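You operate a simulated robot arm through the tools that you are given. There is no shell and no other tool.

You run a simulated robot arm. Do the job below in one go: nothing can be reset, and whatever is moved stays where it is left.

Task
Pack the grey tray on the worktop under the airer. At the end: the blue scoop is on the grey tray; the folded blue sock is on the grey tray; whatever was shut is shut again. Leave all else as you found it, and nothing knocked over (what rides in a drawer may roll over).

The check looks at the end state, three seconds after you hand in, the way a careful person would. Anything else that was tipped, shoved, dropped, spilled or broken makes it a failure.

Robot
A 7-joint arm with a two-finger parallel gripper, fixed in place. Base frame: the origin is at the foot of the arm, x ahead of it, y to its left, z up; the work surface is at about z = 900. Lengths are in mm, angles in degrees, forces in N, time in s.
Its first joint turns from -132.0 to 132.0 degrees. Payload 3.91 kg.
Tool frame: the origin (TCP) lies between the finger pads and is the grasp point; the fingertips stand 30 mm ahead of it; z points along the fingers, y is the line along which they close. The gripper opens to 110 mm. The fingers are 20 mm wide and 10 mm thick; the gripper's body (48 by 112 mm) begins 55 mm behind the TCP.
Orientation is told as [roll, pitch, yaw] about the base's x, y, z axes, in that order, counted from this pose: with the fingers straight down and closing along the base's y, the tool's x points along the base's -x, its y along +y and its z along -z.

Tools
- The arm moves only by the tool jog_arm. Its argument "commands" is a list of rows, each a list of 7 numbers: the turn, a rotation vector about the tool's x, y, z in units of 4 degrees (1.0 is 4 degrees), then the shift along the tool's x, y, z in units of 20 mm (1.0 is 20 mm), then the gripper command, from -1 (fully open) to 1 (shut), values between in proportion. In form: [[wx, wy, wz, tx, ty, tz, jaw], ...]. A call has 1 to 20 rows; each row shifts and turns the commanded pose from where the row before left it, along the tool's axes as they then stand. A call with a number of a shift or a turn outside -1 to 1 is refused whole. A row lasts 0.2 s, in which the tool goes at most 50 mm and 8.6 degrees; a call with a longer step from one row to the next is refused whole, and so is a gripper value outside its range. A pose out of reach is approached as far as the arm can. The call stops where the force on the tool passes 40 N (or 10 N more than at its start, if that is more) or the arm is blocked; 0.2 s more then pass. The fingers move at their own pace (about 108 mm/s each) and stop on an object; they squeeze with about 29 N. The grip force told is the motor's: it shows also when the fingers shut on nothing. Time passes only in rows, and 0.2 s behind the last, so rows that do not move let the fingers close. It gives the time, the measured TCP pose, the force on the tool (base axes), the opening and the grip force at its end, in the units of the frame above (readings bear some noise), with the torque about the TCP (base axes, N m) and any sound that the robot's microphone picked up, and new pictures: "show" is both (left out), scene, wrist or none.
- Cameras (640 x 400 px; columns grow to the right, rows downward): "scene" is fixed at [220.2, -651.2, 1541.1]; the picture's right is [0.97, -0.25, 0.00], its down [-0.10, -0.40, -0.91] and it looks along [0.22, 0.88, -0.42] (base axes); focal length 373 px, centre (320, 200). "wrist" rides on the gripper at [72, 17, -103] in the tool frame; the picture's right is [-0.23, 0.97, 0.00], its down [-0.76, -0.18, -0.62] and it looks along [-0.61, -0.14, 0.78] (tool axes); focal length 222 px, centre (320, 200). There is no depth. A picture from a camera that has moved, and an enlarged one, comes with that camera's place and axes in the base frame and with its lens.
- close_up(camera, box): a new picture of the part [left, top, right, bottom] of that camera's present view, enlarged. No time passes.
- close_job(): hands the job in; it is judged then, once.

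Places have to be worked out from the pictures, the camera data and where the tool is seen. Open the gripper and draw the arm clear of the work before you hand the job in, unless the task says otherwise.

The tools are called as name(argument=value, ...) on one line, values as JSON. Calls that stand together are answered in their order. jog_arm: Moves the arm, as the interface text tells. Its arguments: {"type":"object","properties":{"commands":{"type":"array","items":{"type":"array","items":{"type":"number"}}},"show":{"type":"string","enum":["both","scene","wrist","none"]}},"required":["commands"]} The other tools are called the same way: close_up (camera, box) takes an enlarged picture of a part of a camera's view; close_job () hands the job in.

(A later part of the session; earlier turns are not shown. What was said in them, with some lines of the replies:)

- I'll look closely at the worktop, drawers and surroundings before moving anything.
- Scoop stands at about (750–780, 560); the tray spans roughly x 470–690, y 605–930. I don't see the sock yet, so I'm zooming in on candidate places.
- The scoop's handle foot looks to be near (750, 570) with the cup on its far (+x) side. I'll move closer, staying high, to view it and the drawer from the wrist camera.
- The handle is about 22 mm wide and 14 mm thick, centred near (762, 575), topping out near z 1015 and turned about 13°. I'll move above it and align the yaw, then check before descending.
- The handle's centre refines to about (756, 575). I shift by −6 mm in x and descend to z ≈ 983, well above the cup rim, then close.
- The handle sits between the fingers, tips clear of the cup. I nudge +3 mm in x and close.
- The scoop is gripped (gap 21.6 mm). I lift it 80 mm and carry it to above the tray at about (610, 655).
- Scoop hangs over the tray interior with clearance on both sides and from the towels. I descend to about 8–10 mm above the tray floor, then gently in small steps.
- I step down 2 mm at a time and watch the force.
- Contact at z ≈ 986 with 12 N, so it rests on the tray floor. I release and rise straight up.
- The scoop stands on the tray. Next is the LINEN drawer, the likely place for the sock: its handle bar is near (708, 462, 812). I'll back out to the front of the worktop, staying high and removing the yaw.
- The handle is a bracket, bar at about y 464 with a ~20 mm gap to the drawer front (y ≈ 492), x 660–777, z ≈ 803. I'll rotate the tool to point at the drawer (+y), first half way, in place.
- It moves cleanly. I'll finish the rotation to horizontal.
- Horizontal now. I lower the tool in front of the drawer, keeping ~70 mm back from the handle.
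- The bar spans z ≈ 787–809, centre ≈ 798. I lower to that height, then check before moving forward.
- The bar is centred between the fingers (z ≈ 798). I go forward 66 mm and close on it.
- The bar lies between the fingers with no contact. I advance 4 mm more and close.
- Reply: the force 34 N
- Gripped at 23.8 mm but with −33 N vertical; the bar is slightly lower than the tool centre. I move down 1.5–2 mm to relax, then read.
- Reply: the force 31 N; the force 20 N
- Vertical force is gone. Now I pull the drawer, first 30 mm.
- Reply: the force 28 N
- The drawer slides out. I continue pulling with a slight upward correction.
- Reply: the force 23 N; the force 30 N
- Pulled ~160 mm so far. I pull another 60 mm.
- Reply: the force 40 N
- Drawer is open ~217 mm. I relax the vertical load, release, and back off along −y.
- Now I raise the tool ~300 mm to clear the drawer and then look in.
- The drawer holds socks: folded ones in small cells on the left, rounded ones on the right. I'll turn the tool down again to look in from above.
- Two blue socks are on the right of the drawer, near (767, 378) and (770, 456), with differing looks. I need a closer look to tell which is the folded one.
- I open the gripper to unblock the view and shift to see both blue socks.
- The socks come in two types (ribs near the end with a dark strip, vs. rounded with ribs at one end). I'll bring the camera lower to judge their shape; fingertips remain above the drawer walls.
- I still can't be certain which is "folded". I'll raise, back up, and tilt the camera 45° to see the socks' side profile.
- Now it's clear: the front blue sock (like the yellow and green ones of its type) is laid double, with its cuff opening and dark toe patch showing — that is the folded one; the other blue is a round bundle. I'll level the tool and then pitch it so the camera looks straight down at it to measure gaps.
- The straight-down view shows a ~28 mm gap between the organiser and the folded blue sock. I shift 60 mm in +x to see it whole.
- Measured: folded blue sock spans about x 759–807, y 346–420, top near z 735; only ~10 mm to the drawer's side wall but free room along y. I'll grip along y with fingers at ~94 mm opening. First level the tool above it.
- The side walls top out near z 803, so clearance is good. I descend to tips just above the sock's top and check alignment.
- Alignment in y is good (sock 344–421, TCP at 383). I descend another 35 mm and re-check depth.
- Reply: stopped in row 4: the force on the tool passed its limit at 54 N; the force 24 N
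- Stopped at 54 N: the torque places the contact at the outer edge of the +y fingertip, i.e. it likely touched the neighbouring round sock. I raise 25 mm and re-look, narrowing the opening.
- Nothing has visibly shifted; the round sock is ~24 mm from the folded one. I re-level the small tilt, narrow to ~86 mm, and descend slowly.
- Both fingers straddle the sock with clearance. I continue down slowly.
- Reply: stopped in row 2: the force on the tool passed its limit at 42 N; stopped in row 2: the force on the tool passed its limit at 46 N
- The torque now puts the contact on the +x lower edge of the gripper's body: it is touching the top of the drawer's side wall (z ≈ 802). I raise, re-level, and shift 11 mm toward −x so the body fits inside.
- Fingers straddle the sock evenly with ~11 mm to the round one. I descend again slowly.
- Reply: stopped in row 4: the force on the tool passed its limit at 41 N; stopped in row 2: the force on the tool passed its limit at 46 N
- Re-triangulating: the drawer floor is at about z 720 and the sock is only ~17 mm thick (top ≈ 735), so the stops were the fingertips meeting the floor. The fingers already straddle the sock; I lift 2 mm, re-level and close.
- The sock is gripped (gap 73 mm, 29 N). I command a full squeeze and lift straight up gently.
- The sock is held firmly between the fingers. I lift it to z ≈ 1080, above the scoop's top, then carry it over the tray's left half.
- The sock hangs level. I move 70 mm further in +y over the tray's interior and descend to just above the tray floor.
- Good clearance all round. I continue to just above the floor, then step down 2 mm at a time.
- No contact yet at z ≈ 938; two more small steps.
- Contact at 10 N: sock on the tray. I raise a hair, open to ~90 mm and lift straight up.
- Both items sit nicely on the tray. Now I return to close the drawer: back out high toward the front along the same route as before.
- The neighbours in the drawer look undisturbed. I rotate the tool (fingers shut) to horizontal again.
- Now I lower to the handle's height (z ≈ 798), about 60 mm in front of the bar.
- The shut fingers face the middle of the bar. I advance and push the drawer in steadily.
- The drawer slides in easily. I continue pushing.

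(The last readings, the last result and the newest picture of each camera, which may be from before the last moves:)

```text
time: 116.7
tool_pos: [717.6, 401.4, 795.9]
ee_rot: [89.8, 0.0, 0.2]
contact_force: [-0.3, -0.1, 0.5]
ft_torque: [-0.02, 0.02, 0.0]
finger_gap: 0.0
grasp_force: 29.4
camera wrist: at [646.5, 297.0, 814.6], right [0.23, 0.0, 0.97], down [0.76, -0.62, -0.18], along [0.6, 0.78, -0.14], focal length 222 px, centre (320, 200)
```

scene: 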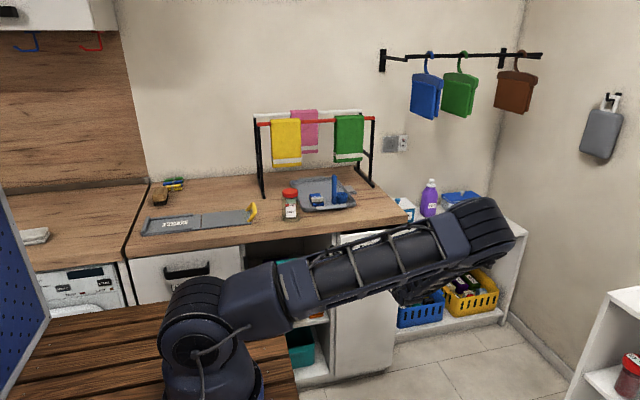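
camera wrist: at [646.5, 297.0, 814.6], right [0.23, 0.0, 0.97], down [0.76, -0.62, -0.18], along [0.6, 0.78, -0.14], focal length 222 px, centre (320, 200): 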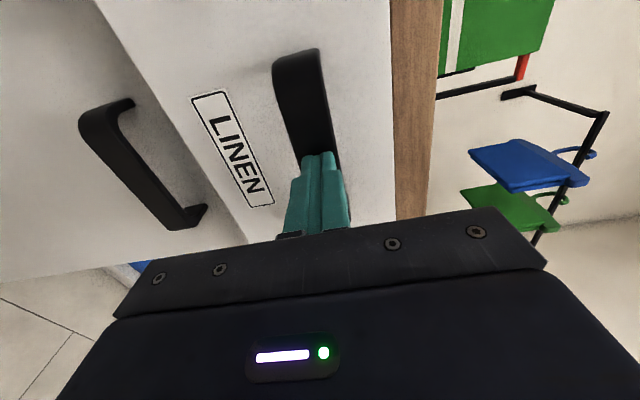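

Nearly shut. I push on in smaller steps until firm resistance.

jog_arm(commands=[[0, 0, 0, 0, 0, 0.3, 1], [0, 0, 0, 0, 0, 0.3, 1], [0, 0, 0, 0, 0, 0.25, 1], [0, 0, 0, 0, 0, 0.2, 1], [0, 0, 0, 0, 0, 0.2, 1], [0, 0, 0, 0, 0, 0, 1]], show="wrist")

```text
time: 118.1
tool_pos: [716.6, 425.8, 796.0]
ee_rot: [89.7, 0.0, 0.2]
contact_force: [-0.2, 0.4, 0.1]
ft_torque: [0.01, -0.03, -0.05]
finger_gap: 0.0
grasp_force: 29.1
camera wrist: at [645.8, 321.3, 813.4], right [0.23, 0.0, 0.97], down [0.76, -0.62, -0.18], along [0.6, 0.78, -0.14], focal length 222 px, centre (320, 200)
```

wrist: 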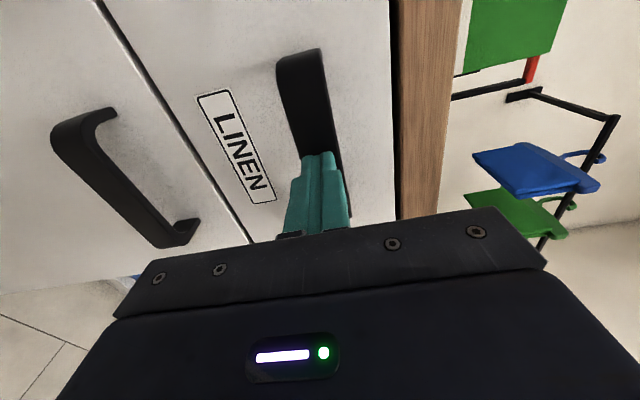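

It looks nearly flush with the lower front. I press in 2 mm steps until I feel the stop.

jog_arm(commands=[[0, 0, 0, 0, 0, 0.15, 1], [0, 0, 0, 0, 0, 0.15, 1], [0, 0, 0, 0, 0, 0, 1]], show="none")

jog_arm(commands=[[0, 0, 0, 0, 0, 0.1, 1], [0, 0, 0, 0, 0, 0, 1]], show="wrist")

close_up(camera="wrist", box=[40, 0, 440, 220])

```text
time: 118.9
tool_pos: [717.9, 430.8, 796.8]
ee_rot: [89.9, 0.0, 0.2]
contact_force: [-0.8, 0.5, -0.1]
ft_torque: [0.01, -0.01, 0.01]
finger_gap: 0.0
grasp_force: 29.0
```

```text
time: 119.5
tool_pos: [718.4, 432.1, 797.4]
ee_rot: [89.9, 0.0, 0.3]
contact_force: [-7.2, -19.5, 4.3]
ft_torque: [0.16, -0.1, 0.03]
finger_gap: 0.0
grasp_force: 29.1
camera wrist: at [645.8, 328.0, 813.8], right [0.23, 0.0, 0.97], down [0.76, -0.62, -0.18], along [0.6, 0.78, -0.14], focal length 222 px, centre (320, 200)
```

wrist: 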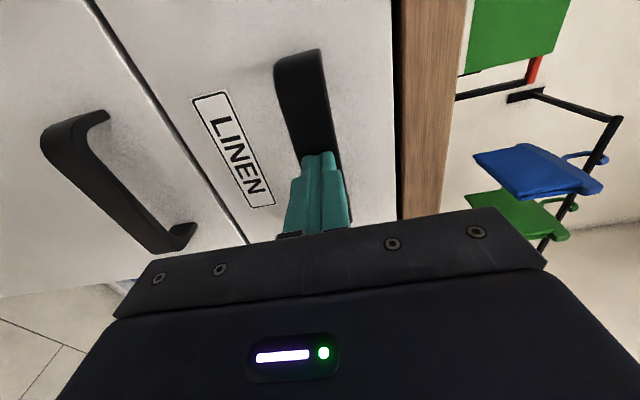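

```text
1.60 times, centred on (240, 110) of wrist
camera zoom: at [645.8, 328.0, 813.8], right [0.23, 0.0, 0.97], down [0.76, -0.62, -0.18], along [0.6, 0.78, -0.14], focal length 355 px, centre (448, 344)
```

zoom: 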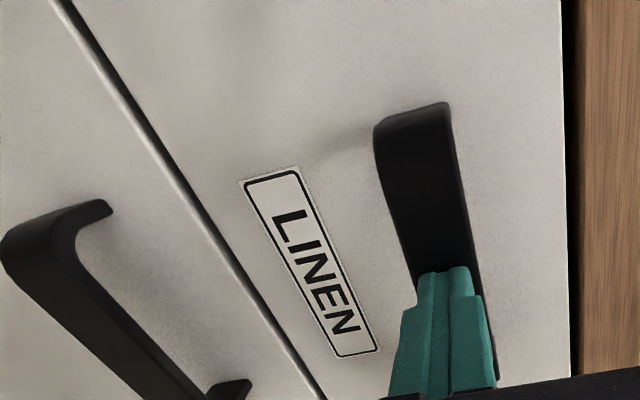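

Firm resistance (20 N): the drawer is shut and flush. I back off and raise along the original path, then review the scene.

jog_arm(commands=[[0, 0, 0, 0, 0, -0.3, 1], [0, 0, 0, 0, 0, -0.8, 1], [0, 0, 0, 0, 0, -1, 1], [0, 0, 0, 0, 0, -1, 1], [0, 0, 0, 0, 0, -1, 1], [0, 0, 0, 0, 0.5, 0, 0.5], [0, 0, 0, 0, 1, 0, 0], [0, 0, 0, 0, 1, 0, 0], [0, 0, 0, 0, 1, 0, 0], [0, 0, 0, 0, 1, 0, 0], [0, 0, 0, 0, 1, 0, 0], [0, 0, 0, 0, 1, 0, 0], [0, 0, 0, 0, 1, 0, 0], [0, 0, 0, 0, 1, 0, 0], [0, 0, 0, 0, 1, 0, 0], [0, 0, 0, 0, 1, 0, 0], [0, 0, 0, 0, 1, 0, 0], [0, 0, 0, 0, 1, 0, 0], [0, 0, 0, 0, 1, 0, 0], [0, 0, 0, 0, 0, 0, 0]])

close_up(camera="scene", box=[240, 160, 440, 320])

```text
time: 123.7
tool_pos: [717.4, 354.3, 1066.8]
ee_rot: [89.7, 0.1, 0.2]
contact_force: [0.6, -0.5, 0.2]
ft_torque: [0.03, -0.02, -0.01]
finger_gap: 54.8
grasp_force: 0.1
camera wrist: at [646.0, 248.7, 1084.2], right [0.23, 0.0, 0.97], down [0.76, -0.62, -0.18], along [0.6, 0.78, -0.14], focal length 222 px, centre (320, 200)
```

scene: 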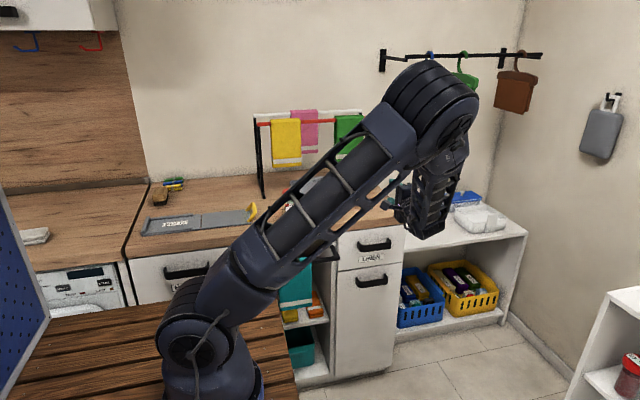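
wrist: 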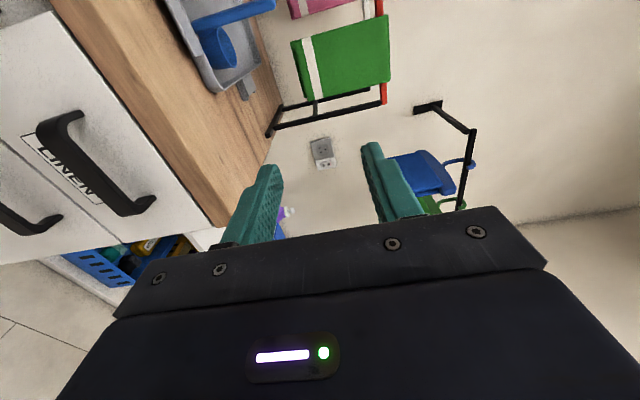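

```text
2.50 times, centred on (340, 240) of scene
camera zoom: at [220.2, -651.2, 1541.1], right [0.97, -0.25, 0.0], down [-0.1, -0.4, -0.91], along [0.22, 0.88, -0.42], focal length 932 px, centre (270, 100)
```

zoom: 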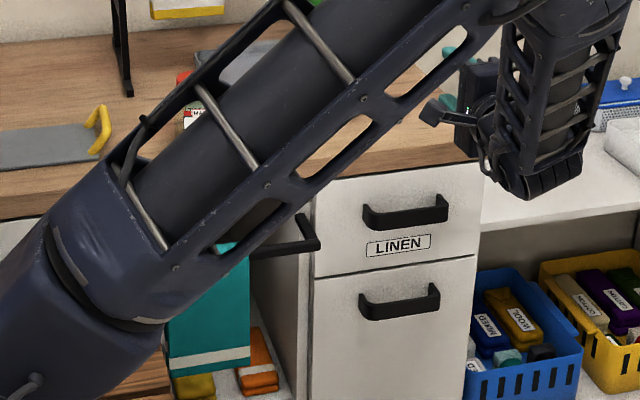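

The drawer is shut. I bring the tool back to vertical and clear, then take a final look at the tray.

jog_arm(commands=[[1, 0, 0, 0, 0.5, 0, -0.5], [1, 0, 0, 0, 0.5, 0, -1], [1, 0, 0, 0, 0.5, 0, -1], [1, 0, 0, 0, 0.5, 0, -1], [1, 0, 0, 0, 0.5, 0, -1], [1, 0, 0, 0, 0, 0, -1], [1, 0, 0, 0, 0, 0, -1], [1, 0, 0, 0, 0, 0, -1], [1, 0, 0, 0, 0, 0, -1], [1, 0, 0, 0, 0, 0, -1], [1, 0, 0, 0, 0, 0, -1], [1, 0, 0, 0, 0, 0, -1], [1, 0, 0, 0, 0, 0, -1], [1, 0, 0, 0, 0, 0, -1], [1, 0, 0, 0, 0, 0, -1], [1, 0, 0, 0, 0, 0, -1], [1, 0, 0, 0, 0, 0, -1], [1, 0, 0, 0, 0, 0, -1], [1, 0, 0, 0, 0, 0, -1], [1, 0, 0, 0, 0, 0, -1]], show="none")

jog_arm(commands=[[1, 0, 0, 0, 0, 0, -1], [1, 0, 0, 0, 0, 0, -1], [0.5, 0, 0, 0, 0, 0, -1], [0, 0, 0, 0, -1, -0.5, -1], [0, 0, 0, 0, -1, -0.5, -1], [0, 0, 0, 0, -1, -0.5, -1], [0, 0, 0, 0, 0, 0, -1]])

close_up(camera="scene", box=[240, 100, 420, 220])

close_up(camera="scene", box=[240, 220, 520, 340])

```text
time: 127.9
tool_pos: [718.0, 359.1, 1117.1]
ee_rot: [9.7, 0.0, 0.2]
contact_force: [-0.4, 0.1, 0.3]
ft_torque: [0.03, 0.02, 0.03]
finger_gap: 110.2
grasp_force: 0.0
```

```text
time: 129.5
tool_pos: [716.8, 297.7, 1146.5]
ee_rot: [-0.3, 0.0, 0.1]
contact_force: [0.3, 0.0, 0.1]
ft_torque: [0.02, -0.01, 0.03]
finger_gap: 110.1
grasp_force: 0.0
camera wrist: at [644.7, 315.4, 1250.2], right [0.22, 0.97, 0.0], down [0.76, -0.17, 0.62], along [0.61, -0.14, -0.78], focal length 222 px, centre (320, 200)
```

scene: 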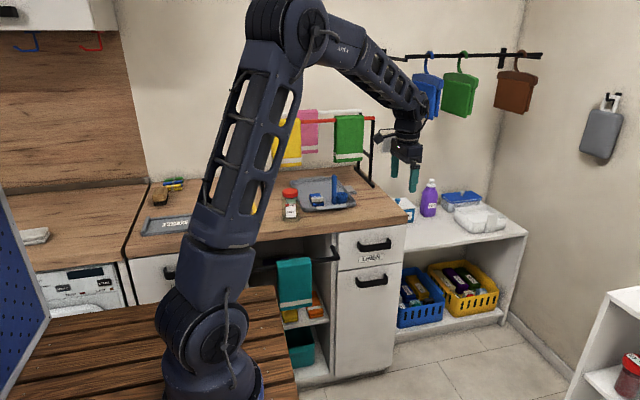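
wrist: 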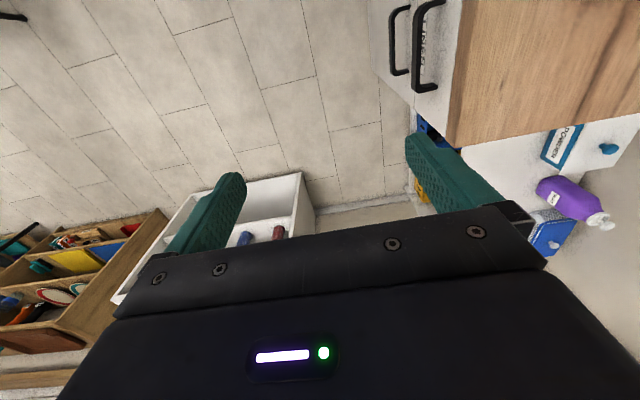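

```text
3.33 times, centred on (330, 160) of scene
camera zoom: at [220.2, -651.2, 1541.1], right [0.97, -0.25, 0.0], down [-0.1, -0.4, -0.91], along [0.22, 0.88, -0.42], focal length 1243 px, centre (287, 333)
```

zoom: 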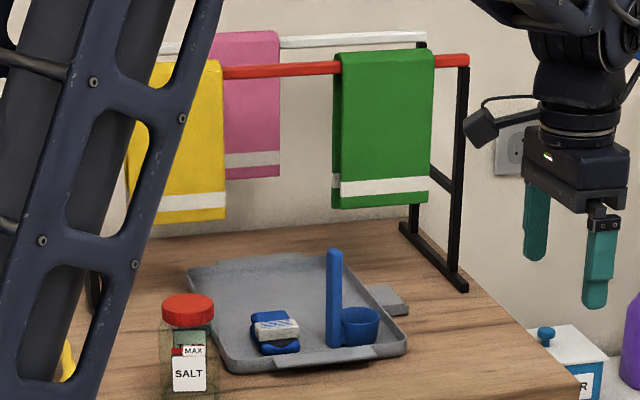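

```text
2.29 times, centred on (380, 280) of scene
camera zoom: at [220.2, -651.2, 1541.1], right [0.97, -0.25, 0.0], down [-0.1, -0.4, -0.91], along [0.22, 0.88, -0.42], focal length 852 px, centre (183, 17)
```

zoom: 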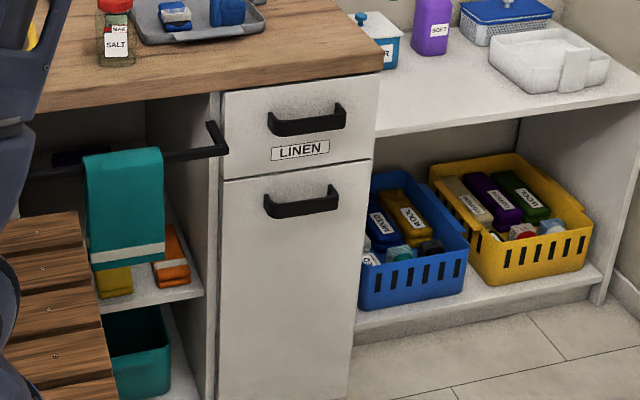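

Scoop and folded sock are on the tray, the LINEN drawer is shut, and everything else matches the starting picture. The gripper is open and the arm is clear, so I hand in.

close_job()

```text
The job is handed in.
```

The job is handed in. The blue scoop is standing on the grey tray with the folded blue sock lying beside it, and the LINEN drawer is shut again. The judged result has not come back.

- **Which sock:** the drawer held two blue socks. I took the one laid double, with its cuff opening and dark toe patch showing. The other was a rounded bundle, so I left it in the drawer. That choice was made by eye.
- **Contact in the drawer:** on the way down to the sock, the arm's force stop tripped four times, at 41 to 54 N. I think the first was the neighbouring round sock and the rest were the fingertips on the drawer floor, but I'm not certain. The drawer slid in slightly, but nothing in it looked disturbed before I closed it.
- **Everything else:** the final scene picture matches the starting one where I compared it: tray, salt jar, airer and towels, and baskets. The gripper is open and the arm is clear of the worktop.
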